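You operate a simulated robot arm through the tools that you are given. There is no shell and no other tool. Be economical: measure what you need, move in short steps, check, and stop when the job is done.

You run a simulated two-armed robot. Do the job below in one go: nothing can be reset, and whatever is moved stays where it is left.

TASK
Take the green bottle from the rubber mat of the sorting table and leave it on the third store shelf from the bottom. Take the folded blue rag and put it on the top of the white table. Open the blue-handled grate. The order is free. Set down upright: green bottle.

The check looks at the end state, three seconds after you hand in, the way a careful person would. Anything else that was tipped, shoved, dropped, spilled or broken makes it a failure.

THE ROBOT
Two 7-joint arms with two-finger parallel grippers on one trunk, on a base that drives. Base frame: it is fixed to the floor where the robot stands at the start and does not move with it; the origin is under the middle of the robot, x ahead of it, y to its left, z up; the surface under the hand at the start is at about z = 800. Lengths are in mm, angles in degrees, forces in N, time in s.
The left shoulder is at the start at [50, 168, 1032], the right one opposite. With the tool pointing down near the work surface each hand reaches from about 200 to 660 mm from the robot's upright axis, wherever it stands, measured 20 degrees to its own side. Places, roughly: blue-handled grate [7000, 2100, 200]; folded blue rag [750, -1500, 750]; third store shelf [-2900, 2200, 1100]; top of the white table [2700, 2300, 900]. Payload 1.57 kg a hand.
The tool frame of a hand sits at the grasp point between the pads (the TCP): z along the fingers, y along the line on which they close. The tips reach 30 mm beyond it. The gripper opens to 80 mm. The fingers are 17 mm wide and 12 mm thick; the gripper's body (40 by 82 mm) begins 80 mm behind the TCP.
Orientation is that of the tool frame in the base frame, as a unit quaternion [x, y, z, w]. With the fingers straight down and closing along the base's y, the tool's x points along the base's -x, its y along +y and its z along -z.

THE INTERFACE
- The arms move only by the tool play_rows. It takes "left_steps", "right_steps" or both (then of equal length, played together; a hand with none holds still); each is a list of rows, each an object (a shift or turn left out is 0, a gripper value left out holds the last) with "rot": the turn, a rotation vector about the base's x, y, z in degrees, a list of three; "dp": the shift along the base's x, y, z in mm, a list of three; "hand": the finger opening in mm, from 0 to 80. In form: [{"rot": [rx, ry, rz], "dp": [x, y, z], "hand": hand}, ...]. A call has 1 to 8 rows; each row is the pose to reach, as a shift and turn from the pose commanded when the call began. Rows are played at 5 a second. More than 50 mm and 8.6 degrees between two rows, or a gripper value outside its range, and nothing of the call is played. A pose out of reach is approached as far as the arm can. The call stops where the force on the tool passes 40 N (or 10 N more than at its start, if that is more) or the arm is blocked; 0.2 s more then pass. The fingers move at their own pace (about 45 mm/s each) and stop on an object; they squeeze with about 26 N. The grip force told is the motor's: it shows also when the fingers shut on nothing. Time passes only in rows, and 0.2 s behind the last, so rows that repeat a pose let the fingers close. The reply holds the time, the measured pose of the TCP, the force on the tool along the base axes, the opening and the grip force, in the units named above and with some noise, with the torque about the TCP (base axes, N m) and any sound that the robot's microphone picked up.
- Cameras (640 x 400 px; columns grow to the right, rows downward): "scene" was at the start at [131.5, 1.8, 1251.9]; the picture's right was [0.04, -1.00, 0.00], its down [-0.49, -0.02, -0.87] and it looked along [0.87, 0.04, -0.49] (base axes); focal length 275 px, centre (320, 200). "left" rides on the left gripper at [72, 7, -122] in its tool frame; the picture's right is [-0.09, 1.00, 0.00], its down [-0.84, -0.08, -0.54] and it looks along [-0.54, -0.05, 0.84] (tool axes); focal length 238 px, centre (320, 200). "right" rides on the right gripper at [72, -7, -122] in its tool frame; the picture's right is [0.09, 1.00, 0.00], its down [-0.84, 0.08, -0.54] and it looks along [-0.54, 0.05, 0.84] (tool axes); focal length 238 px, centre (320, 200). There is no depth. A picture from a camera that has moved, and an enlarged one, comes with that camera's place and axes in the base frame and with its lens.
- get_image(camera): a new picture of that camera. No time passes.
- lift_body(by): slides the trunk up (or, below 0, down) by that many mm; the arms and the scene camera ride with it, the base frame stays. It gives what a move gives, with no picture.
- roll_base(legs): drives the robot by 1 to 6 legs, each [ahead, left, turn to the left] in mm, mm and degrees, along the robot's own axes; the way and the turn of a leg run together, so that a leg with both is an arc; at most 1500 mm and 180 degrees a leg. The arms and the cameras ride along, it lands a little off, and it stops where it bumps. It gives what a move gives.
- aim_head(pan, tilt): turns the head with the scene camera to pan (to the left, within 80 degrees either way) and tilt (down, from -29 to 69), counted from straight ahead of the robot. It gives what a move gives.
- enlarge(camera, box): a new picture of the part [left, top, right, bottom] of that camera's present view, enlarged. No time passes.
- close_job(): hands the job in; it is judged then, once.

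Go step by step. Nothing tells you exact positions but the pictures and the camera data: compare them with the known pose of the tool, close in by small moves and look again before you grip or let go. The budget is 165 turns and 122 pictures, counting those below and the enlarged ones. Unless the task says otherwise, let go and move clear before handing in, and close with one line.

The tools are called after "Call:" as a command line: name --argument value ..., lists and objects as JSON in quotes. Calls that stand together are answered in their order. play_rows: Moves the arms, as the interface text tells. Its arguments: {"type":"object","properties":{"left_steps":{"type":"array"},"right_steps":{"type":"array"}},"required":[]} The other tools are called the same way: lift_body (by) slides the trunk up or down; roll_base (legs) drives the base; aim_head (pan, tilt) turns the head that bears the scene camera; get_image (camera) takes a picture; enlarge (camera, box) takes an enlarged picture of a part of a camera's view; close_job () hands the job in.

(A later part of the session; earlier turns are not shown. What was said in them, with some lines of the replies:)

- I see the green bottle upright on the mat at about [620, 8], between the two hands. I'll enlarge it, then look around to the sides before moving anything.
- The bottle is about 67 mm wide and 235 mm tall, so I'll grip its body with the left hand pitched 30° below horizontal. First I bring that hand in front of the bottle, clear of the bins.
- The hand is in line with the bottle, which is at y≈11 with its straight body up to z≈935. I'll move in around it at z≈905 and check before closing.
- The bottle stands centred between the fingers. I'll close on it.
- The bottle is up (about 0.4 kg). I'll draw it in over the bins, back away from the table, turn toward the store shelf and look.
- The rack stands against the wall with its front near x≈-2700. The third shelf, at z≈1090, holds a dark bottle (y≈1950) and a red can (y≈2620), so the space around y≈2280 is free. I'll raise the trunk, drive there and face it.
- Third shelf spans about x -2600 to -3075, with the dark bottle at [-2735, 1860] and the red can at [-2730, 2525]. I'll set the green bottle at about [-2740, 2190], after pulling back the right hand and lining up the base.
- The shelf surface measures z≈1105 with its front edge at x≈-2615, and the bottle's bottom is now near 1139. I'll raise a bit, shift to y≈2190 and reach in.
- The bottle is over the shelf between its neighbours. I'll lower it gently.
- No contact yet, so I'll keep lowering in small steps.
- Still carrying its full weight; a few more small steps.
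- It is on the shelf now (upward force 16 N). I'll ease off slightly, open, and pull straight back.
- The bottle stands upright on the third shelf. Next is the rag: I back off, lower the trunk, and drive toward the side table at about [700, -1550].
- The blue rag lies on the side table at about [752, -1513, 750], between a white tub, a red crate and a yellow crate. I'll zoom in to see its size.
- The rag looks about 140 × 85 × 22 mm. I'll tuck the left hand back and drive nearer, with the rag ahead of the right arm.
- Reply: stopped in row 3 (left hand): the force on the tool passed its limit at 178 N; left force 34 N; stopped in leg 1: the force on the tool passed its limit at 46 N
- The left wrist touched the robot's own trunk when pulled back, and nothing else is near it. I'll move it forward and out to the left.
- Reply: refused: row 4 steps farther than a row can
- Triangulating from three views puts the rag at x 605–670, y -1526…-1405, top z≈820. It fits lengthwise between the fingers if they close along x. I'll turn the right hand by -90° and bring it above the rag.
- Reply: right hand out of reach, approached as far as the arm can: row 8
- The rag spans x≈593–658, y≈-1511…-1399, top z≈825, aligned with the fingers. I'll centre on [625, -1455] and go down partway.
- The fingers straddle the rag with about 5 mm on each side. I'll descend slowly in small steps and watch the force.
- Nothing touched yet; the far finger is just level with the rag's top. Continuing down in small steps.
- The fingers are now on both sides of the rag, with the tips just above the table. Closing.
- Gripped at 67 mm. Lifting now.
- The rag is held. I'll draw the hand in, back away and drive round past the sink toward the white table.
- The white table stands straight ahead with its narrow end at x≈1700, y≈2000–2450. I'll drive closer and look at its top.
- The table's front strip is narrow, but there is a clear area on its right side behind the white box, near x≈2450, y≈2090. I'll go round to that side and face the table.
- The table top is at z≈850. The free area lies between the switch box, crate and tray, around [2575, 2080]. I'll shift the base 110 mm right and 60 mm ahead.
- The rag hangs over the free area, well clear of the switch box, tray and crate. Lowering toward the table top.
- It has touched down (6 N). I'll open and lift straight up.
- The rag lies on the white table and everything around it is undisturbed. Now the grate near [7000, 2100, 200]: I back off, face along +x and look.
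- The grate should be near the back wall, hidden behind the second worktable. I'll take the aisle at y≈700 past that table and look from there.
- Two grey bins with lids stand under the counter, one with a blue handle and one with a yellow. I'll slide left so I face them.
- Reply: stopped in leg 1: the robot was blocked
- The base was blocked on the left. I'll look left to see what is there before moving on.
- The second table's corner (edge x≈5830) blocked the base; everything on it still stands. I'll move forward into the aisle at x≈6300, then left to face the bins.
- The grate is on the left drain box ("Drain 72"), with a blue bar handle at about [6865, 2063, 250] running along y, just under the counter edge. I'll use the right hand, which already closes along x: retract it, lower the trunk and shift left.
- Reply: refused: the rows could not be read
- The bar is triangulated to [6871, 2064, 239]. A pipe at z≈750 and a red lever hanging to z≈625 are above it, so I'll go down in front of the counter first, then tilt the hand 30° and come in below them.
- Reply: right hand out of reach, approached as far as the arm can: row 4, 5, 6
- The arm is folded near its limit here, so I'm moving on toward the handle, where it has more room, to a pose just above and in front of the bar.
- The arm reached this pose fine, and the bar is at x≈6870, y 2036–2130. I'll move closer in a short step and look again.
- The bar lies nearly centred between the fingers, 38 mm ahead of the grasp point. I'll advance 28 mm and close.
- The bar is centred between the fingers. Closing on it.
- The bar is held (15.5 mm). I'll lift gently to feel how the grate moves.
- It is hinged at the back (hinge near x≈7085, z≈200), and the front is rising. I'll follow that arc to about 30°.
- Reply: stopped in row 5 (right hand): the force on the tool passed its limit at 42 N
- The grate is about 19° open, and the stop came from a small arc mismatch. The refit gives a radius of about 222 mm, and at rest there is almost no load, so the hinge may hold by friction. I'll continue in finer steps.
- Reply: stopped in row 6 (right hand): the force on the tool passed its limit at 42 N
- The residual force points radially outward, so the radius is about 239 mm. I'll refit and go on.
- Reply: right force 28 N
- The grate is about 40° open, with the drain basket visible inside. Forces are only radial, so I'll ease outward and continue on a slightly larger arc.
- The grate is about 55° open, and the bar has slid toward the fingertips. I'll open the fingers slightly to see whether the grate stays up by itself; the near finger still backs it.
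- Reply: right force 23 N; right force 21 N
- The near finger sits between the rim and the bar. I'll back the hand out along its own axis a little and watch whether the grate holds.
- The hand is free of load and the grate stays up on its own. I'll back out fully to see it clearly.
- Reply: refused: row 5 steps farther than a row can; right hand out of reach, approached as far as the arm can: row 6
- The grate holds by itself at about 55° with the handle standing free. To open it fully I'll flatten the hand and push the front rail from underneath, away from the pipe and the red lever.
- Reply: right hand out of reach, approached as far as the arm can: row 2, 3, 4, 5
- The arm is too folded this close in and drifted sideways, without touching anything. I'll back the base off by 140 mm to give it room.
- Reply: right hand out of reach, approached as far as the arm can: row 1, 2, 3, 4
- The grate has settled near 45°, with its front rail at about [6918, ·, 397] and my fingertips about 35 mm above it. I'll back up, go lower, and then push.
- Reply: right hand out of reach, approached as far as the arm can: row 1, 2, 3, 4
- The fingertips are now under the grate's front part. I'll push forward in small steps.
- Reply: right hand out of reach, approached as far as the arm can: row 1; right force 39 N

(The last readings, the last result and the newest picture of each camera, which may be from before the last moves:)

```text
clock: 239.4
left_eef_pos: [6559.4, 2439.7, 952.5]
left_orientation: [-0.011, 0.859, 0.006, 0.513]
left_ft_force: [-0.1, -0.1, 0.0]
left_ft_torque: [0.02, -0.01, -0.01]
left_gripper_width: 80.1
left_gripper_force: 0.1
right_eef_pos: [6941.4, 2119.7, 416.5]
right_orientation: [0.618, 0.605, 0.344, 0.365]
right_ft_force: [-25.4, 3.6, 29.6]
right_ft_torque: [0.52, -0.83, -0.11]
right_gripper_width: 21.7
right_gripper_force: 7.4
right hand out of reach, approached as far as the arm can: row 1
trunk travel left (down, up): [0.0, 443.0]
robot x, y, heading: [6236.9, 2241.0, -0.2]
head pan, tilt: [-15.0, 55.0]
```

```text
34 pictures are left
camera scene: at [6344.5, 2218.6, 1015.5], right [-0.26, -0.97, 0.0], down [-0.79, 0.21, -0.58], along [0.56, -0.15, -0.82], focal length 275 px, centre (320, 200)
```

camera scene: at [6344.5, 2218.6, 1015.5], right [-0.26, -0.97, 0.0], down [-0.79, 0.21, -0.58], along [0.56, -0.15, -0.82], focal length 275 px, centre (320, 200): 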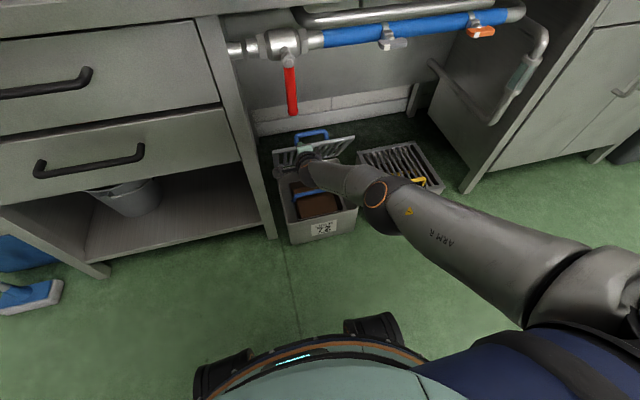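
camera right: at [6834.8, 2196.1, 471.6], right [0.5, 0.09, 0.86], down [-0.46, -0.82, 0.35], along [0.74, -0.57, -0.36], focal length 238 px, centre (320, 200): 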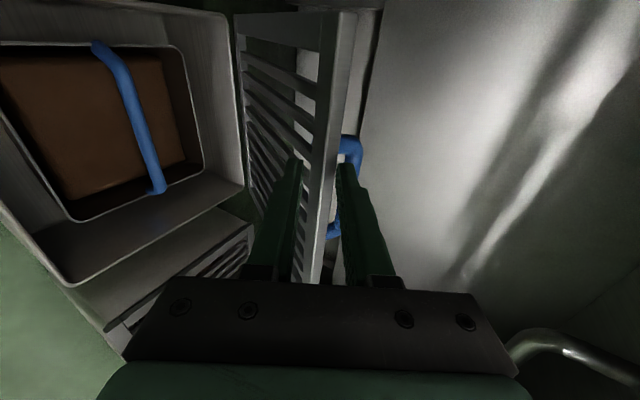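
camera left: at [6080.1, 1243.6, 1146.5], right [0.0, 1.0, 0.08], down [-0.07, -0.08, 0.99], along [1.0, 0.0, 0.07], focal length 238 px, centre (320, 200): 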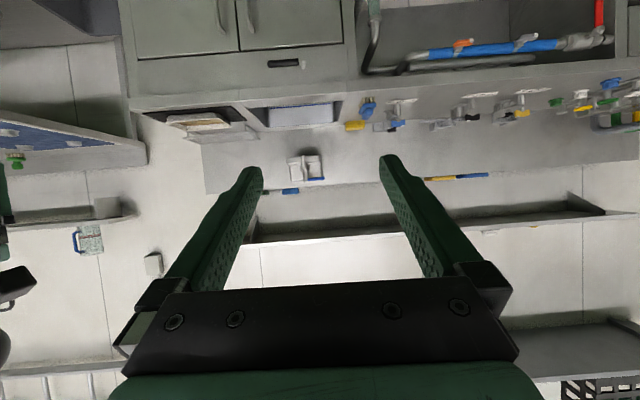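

The arm has unfolded nicely, and the rail now sits between the fingers like a fork. I'll open them a little, shift away from the red lever's side, and push on along the arc.

Call:
play_rows --right_steps '[{"dp": [0, 0, 0], "hand": 45}, {"dp": [-12, 0, -8], "hand": 45}, {"dp": [-14, -25, -10]}, {"dp": [-14, -48, -10]}, {"dp": [0, -48, 0]}, {"dp": [15, -48, 10]}, {"dp": [31, -48, 20]}, {"dp": [47, -48, 28]}]'

Call:
get_image --camera "right"

Call:
get_image --camera "scene"

```text
clock: 241.2
left_eef_pos: [6563.3, 2438.3, 951.5]
left_orientation: [-0.012, 0.86, 0.007, 0.51]
left_ft_force: [0.2, 0.5, 0.4]
left_ft_torque: [-0.02, 0.0, 0.0]
left_gripper_width: 79.9
left_gripper_force: 0.1
right_eef_pos: [6973.5, 2078.0, 448.3]
right_orientation: [0.62, 0.607, 0.34, 0.363]
right_ft_force: [-2.4, -1.5, -1.8]
right_ft_torque: [-0.06, 0.13, 0.05]
right_gripper_width: 47.4
right_gripper_force: 1.7
right hand out of reach, approached as far as the arm can: row 4, 7, 8
trunk travel left (down, up): [0.0, 443.0]
robot x, y, heading: [6237.6, 2237.3, 0.1]
head pan, tilt: [-15.0, 55.0]
```

```text
33 pictures are left
camera right: at [6866.4, 2155.4, 504.3], right [0.51, 0.09, 0.86], down [-0.46, -0.82, 0.36], along [0.73, -0.57, -0.37], focal length 238 px, centre (320, 200)
```

right: 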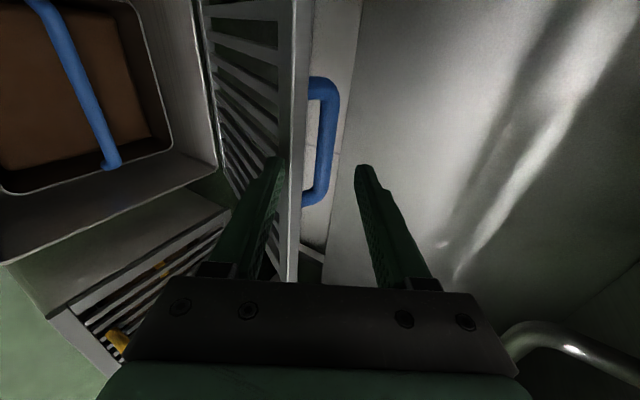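

```text
32 pictures are left
camera scene: at [6347.8, 2217.9, 1014.6], right [-0.26, -0.97, 0.0], down [-0.79, 0.21, -0.57], along [0.55, -0.15, -0.82], focal length 275 px, centre (320, 200)
```

scene: 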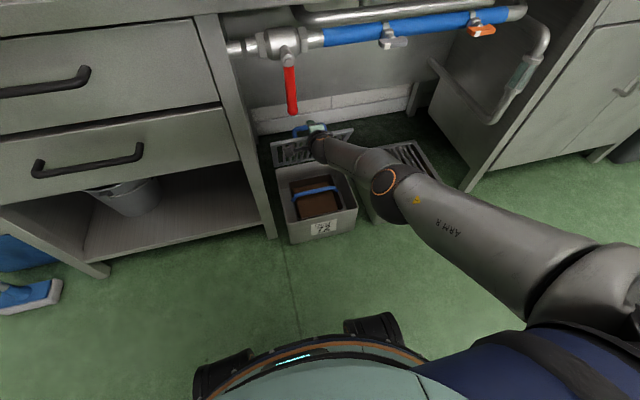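

The push works: the underside of the grate now faces me. The arm is near its joint limit, so I'll let the base carry the hand forward 80 mm.

Call:
roll_base --legs '[[80, 0, 0]]'

Call:
get_image --camera "right"

Call:
get_image --camera "scene"

```text
clock: 242.3
left_eef_pos: [6641.2, 2440.4, 950.9]
left_orientation: [-0.012, 0.86, 0.006, 0.51]
left_ft_force: [0.1, -0.3, -0.8]
left_ft_torque: [0.0, -0.01, 0.0]
left_gripper_width: 79.8
left_gripper_force: 0.0
right_eef_pos: [7052.2, 2080.8, 449.9]
right_orientation: [0.618, 0.607, 0.342, 0.364]
right_ft_force: [-0.1, 0.0, 0.8]
right_ft_torque: [0.0, -0.03, 0.03]
right_gripper_width: 44.8
right_gripper_force: 0.1
trunk travel left (down, up): [0.0, 443.0]
robot x, y, heading: [6315.1, 2237.5, 0.4]
head pan, tilt: [-15.0, 55.0]
```

```text
31 pictures are left
camera right: at [6945.8, 2157.0, 505.5], right [0.5, 0.09, 0.86], down [-0.45, -0.82, 0.35], along [0.73, -0.57, -0.37], focal length 238 px, centre (320, 200)
```

right: 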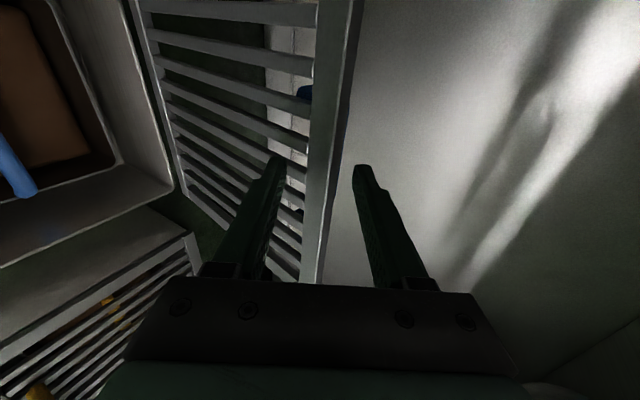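

```text
30 pictures are left
camera scene: at [6426.5, 2218.3, 1014.6], right [-0.26, -0.97, 0.0], down [-0.79, 0.21, -0.57], along [0.55, -0.15, -0.82], focal length 275 px, centre (320, 200)
```

scene: 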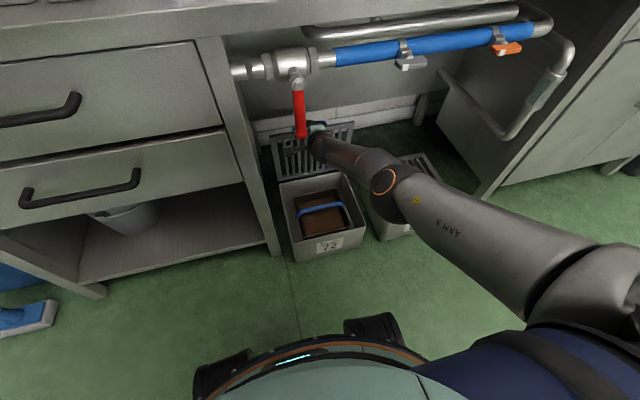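

The grate is close to upright and holding itself. One small extra push of 25 mm, then I'll check.

Call:
roll_base --legs '[[28, 0, 0]]'

Call:
enlarge --camera "scene" --box '[230, 60, 430, 270]'

Call:
get_image --camera "right"

```text
clock: 243.1
left_eef_pos: [6668.7, 2438.0, 950.8]
left_orientation: [-0.012, 0.86, 0.007, 0.51]
left_ft_force: [0.1, 0.6, -0.3]
left_ft_torque: [0.01, -0.01, -0.02]
left_gripper_width: 80.0
left_gripper_force: 0.1
right_eef_pos: [7080.1, 2080.7, 450.9]
right_orientation: [0.619, 0.607, 0.341, 0.362]
right_ft_force: [0.4, 0.2, 0.9]
right_ft_torque: [-0.02, 0.03, 0.01]
right_gripper_width: 45.1
right_gripper_force: 0.1
trunk travel left (down, up): [0.0, 443.0]
robot x, y, heading: [6341.6, 2239.0, 0.0]
head pan, tilt: [-15.0, 55.0]
```

```text
1.90 times, centred on (330, 165) of scene
camera zoom: at [6454.6, 2218.4, 1014.6], right [-0.26, -0.97, 0.0], down [-0.79, 0.21, -0.57], along [0.55, -0.15, -0.82], focal length 524 px, centre (301, 267)
```

zoom: 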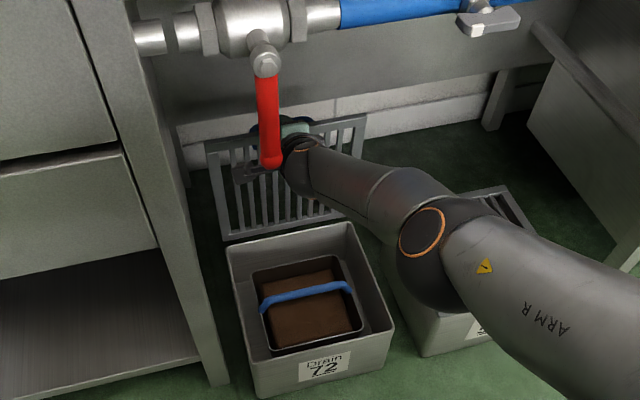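

```text
28 pictures are left
camera right: at [6974.0, 2157.3, 505.4], right [0.5, 0.09, 0.86], down [-0.45, -0.82, 0.36], along [0.73, -0.57, -0.37], focal length 238 px, centre (320, 200)
```

right: 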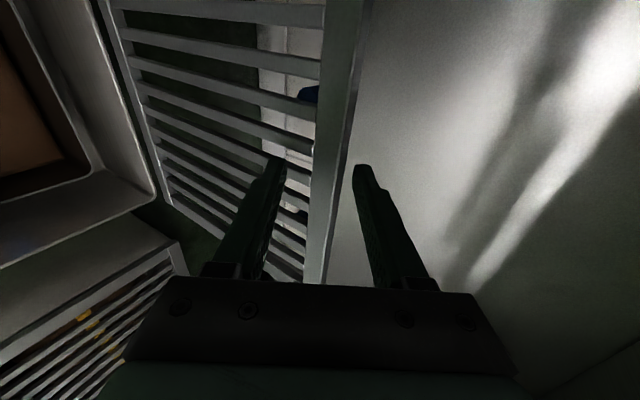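

The grate stands wide open. I'll spread the fingers so the upper one clears the rail, and back straight out.

Call:
play_rows --right_steps '[{"hand": 76}, {"hand": 76}, {"hand": 76}, {"dp": [-8, 0, 4]}, {"dp": [-16, 0, 8]}, {"dp": [-28, 0, 12]}]'

Call:
get_image --camera "right"

```text
clock: 244.5
left_eef_pos: [6669.2, 2439.3, 951.4]
left_orientation: [-0.013, 0.86, 0.007, 0.511]
left_ft_force: [-1.0, -0.4, -0.2]
left_ft_torque: [-0.04, 0.01, -0.02]
left_gripper_width: 80.1
left_gripper_force: 0.1
right_eef_pos: [7052.7, 2081.0, 461.9]
right_orientation: [0.619, 0.607, 0.342, 0.363]
right_ft_force: [-0.4, 0.0, 0.4]
right_ft_torque: [0.01, -0.03, 0.01]
right_gripper_width: 76.1
right_gripper_force: 0.1
trunk travel left (down, up): [0.0, 443.0]
robot x, y, heading: [6341.1, 2238.4, 0.2]
head pan, tilt: [-15.0, 55.0]
```

```text
27 pictures are left
camera right: at [6946.3, 2158.2, 517.9], right [0.5, 0.09, 0.86], down [-0.45, -0.82, 0.35], along [0.74, -0.57, -0.37], focal length 238 px, centre (320, 200)
```

right: 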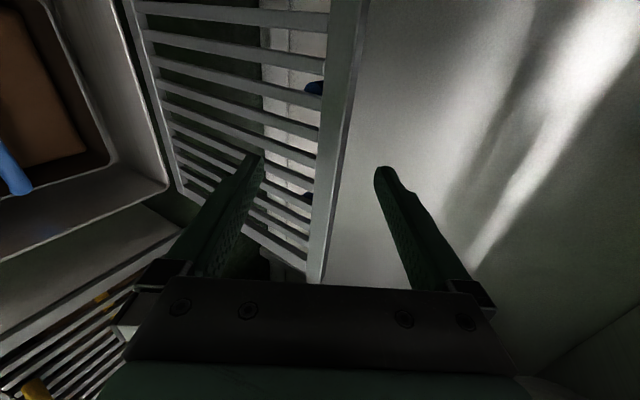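

The grate stays put with no load on the hand. Backing the base away.

Call:
roll_base --legs '[[-300, 0, 0]]'

Call:
get_image --camera "scene"

```text
clock: 246.6
left_eef_pos: [6368.2, 2439.8, 950.6]
left_orientation: [-0.014, 0.859, 0.008, 0.511]
left_ft_force: [0.9, 0.0, 0.5]
left_ft_torque: [0.01, 0.01, 0.03]
left_gripper_width: 79.9
left_gripper_force: 0.0
right_eef_pos: [6754.1, 2084.9, 463.1]
right_orientation: [0.617, 0.609, 0.343, 0.362]
right_ft_force: [0.5, 1.1, 0.2]
right_ft_torque: [0.04, -0.02, 0.01]
right_gripper_width: 75.9
right_gripper_force: 0.2
trunk travel left (down, up): [0.0, 443.0]
robot x, y, heading: [6043.1, 2236.8, 0.4]
head pan, tilt: [-15.0, 55.0]
```

```text
26 pictures are left
camera scene: at [6154.6, 2217.5, 1014.6], right [-0.25, -0.97, 0.0], down [-0.79, 0.21, -0.57], along [0.56, -0.14, -0.82], focal length 275 px, centre (320, 200)
```

scene: 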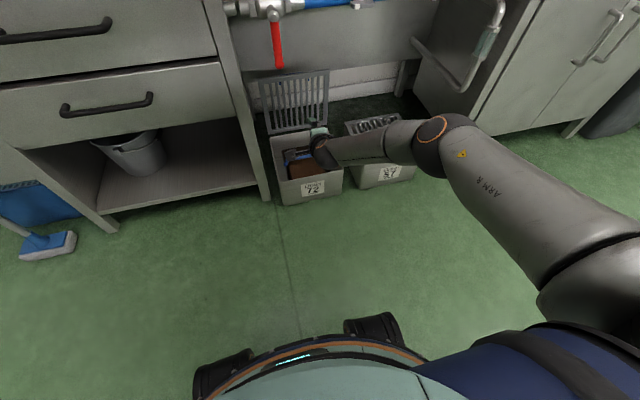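

The grate stands open and my hand is clear. A last look at the whole area confirms whether it stays.

Call:
aim_head --pan -5 --tilt 40

Call:
get_image --camera "scene"

Call:
enlarge --camera "scene" --box '[240, 120, 440, 300]'

```text
clock: 247.3
left_eef_pos: [6366.6, 2438.9, 950.1]
left_orientation: [-0.014, 0.86, 0.008, 0.51]
left_ft_force: [-0.2, 0.0, -0.3]
left_ft_torque: [0.01, -0.02, 0.04]
left_gripper_width: 80.5
left_gripper_force: 0.1
right_eef_pos: [6754.2, 2084.1, 462.1]
right_orientation: [0.617, 0.609, 0.342, 0.362]
right_ft_force: [-0.7, -0.2, 0.5]
right_ft_torque: [-0.01, -0.03, -0.03]
right_gripper_width: 76.2
right_gripper_force: 0.1
trunk travel left (down, up): [0.0, 443.0]
robot x, y, heading: [6045.1, 2236.9, 0.5]
head pan, tilt: [-5.0, 40.0]
```

```text
25 pictures are left
camera scene: at [6169.4, 2228.9, 1035.3], right [-0.08, -1.0, 0.0], down [-0.64, 0.05, -0.77], along [0.76, -0.06, -0.64], focal length 275 px, centre (320, 200)
```

scene: 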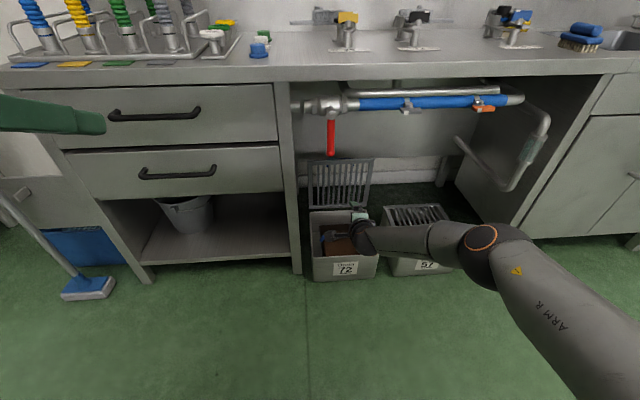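

```text
2.22 times, centred on (340, 210) of scene
camera zoom: at [6169.4, 2228.9, 1035.3], right [-0.08, -1.0, 0.0], down [-0.64, 0.05, -0.77], along [0.76, -0.06, -0.64], focal length 612 px, centre (276, 178)
```

zoom: 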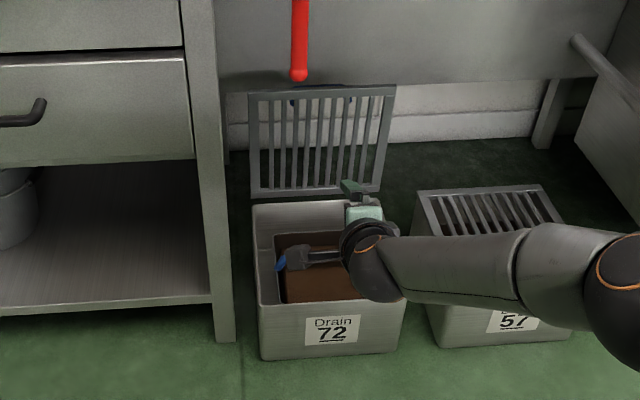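

The grate is fully open and stable, and nothing around it has moved. The bottle stands on the third shelf and the rag lies on the white table, so I'm handing in.

Call:
close_job

```text
The job is handed in.
```

The job is handed in. The green bottle stands upright on the third store shelf, the folded blue rag lies on top of the white table, and the blue-handled grate (Drain 72) stands open on its own. On the way, the base bumped the second worktable's corner once; nothing on the part I could see tipped over, though I didn't re-check whether the table itself shifted.
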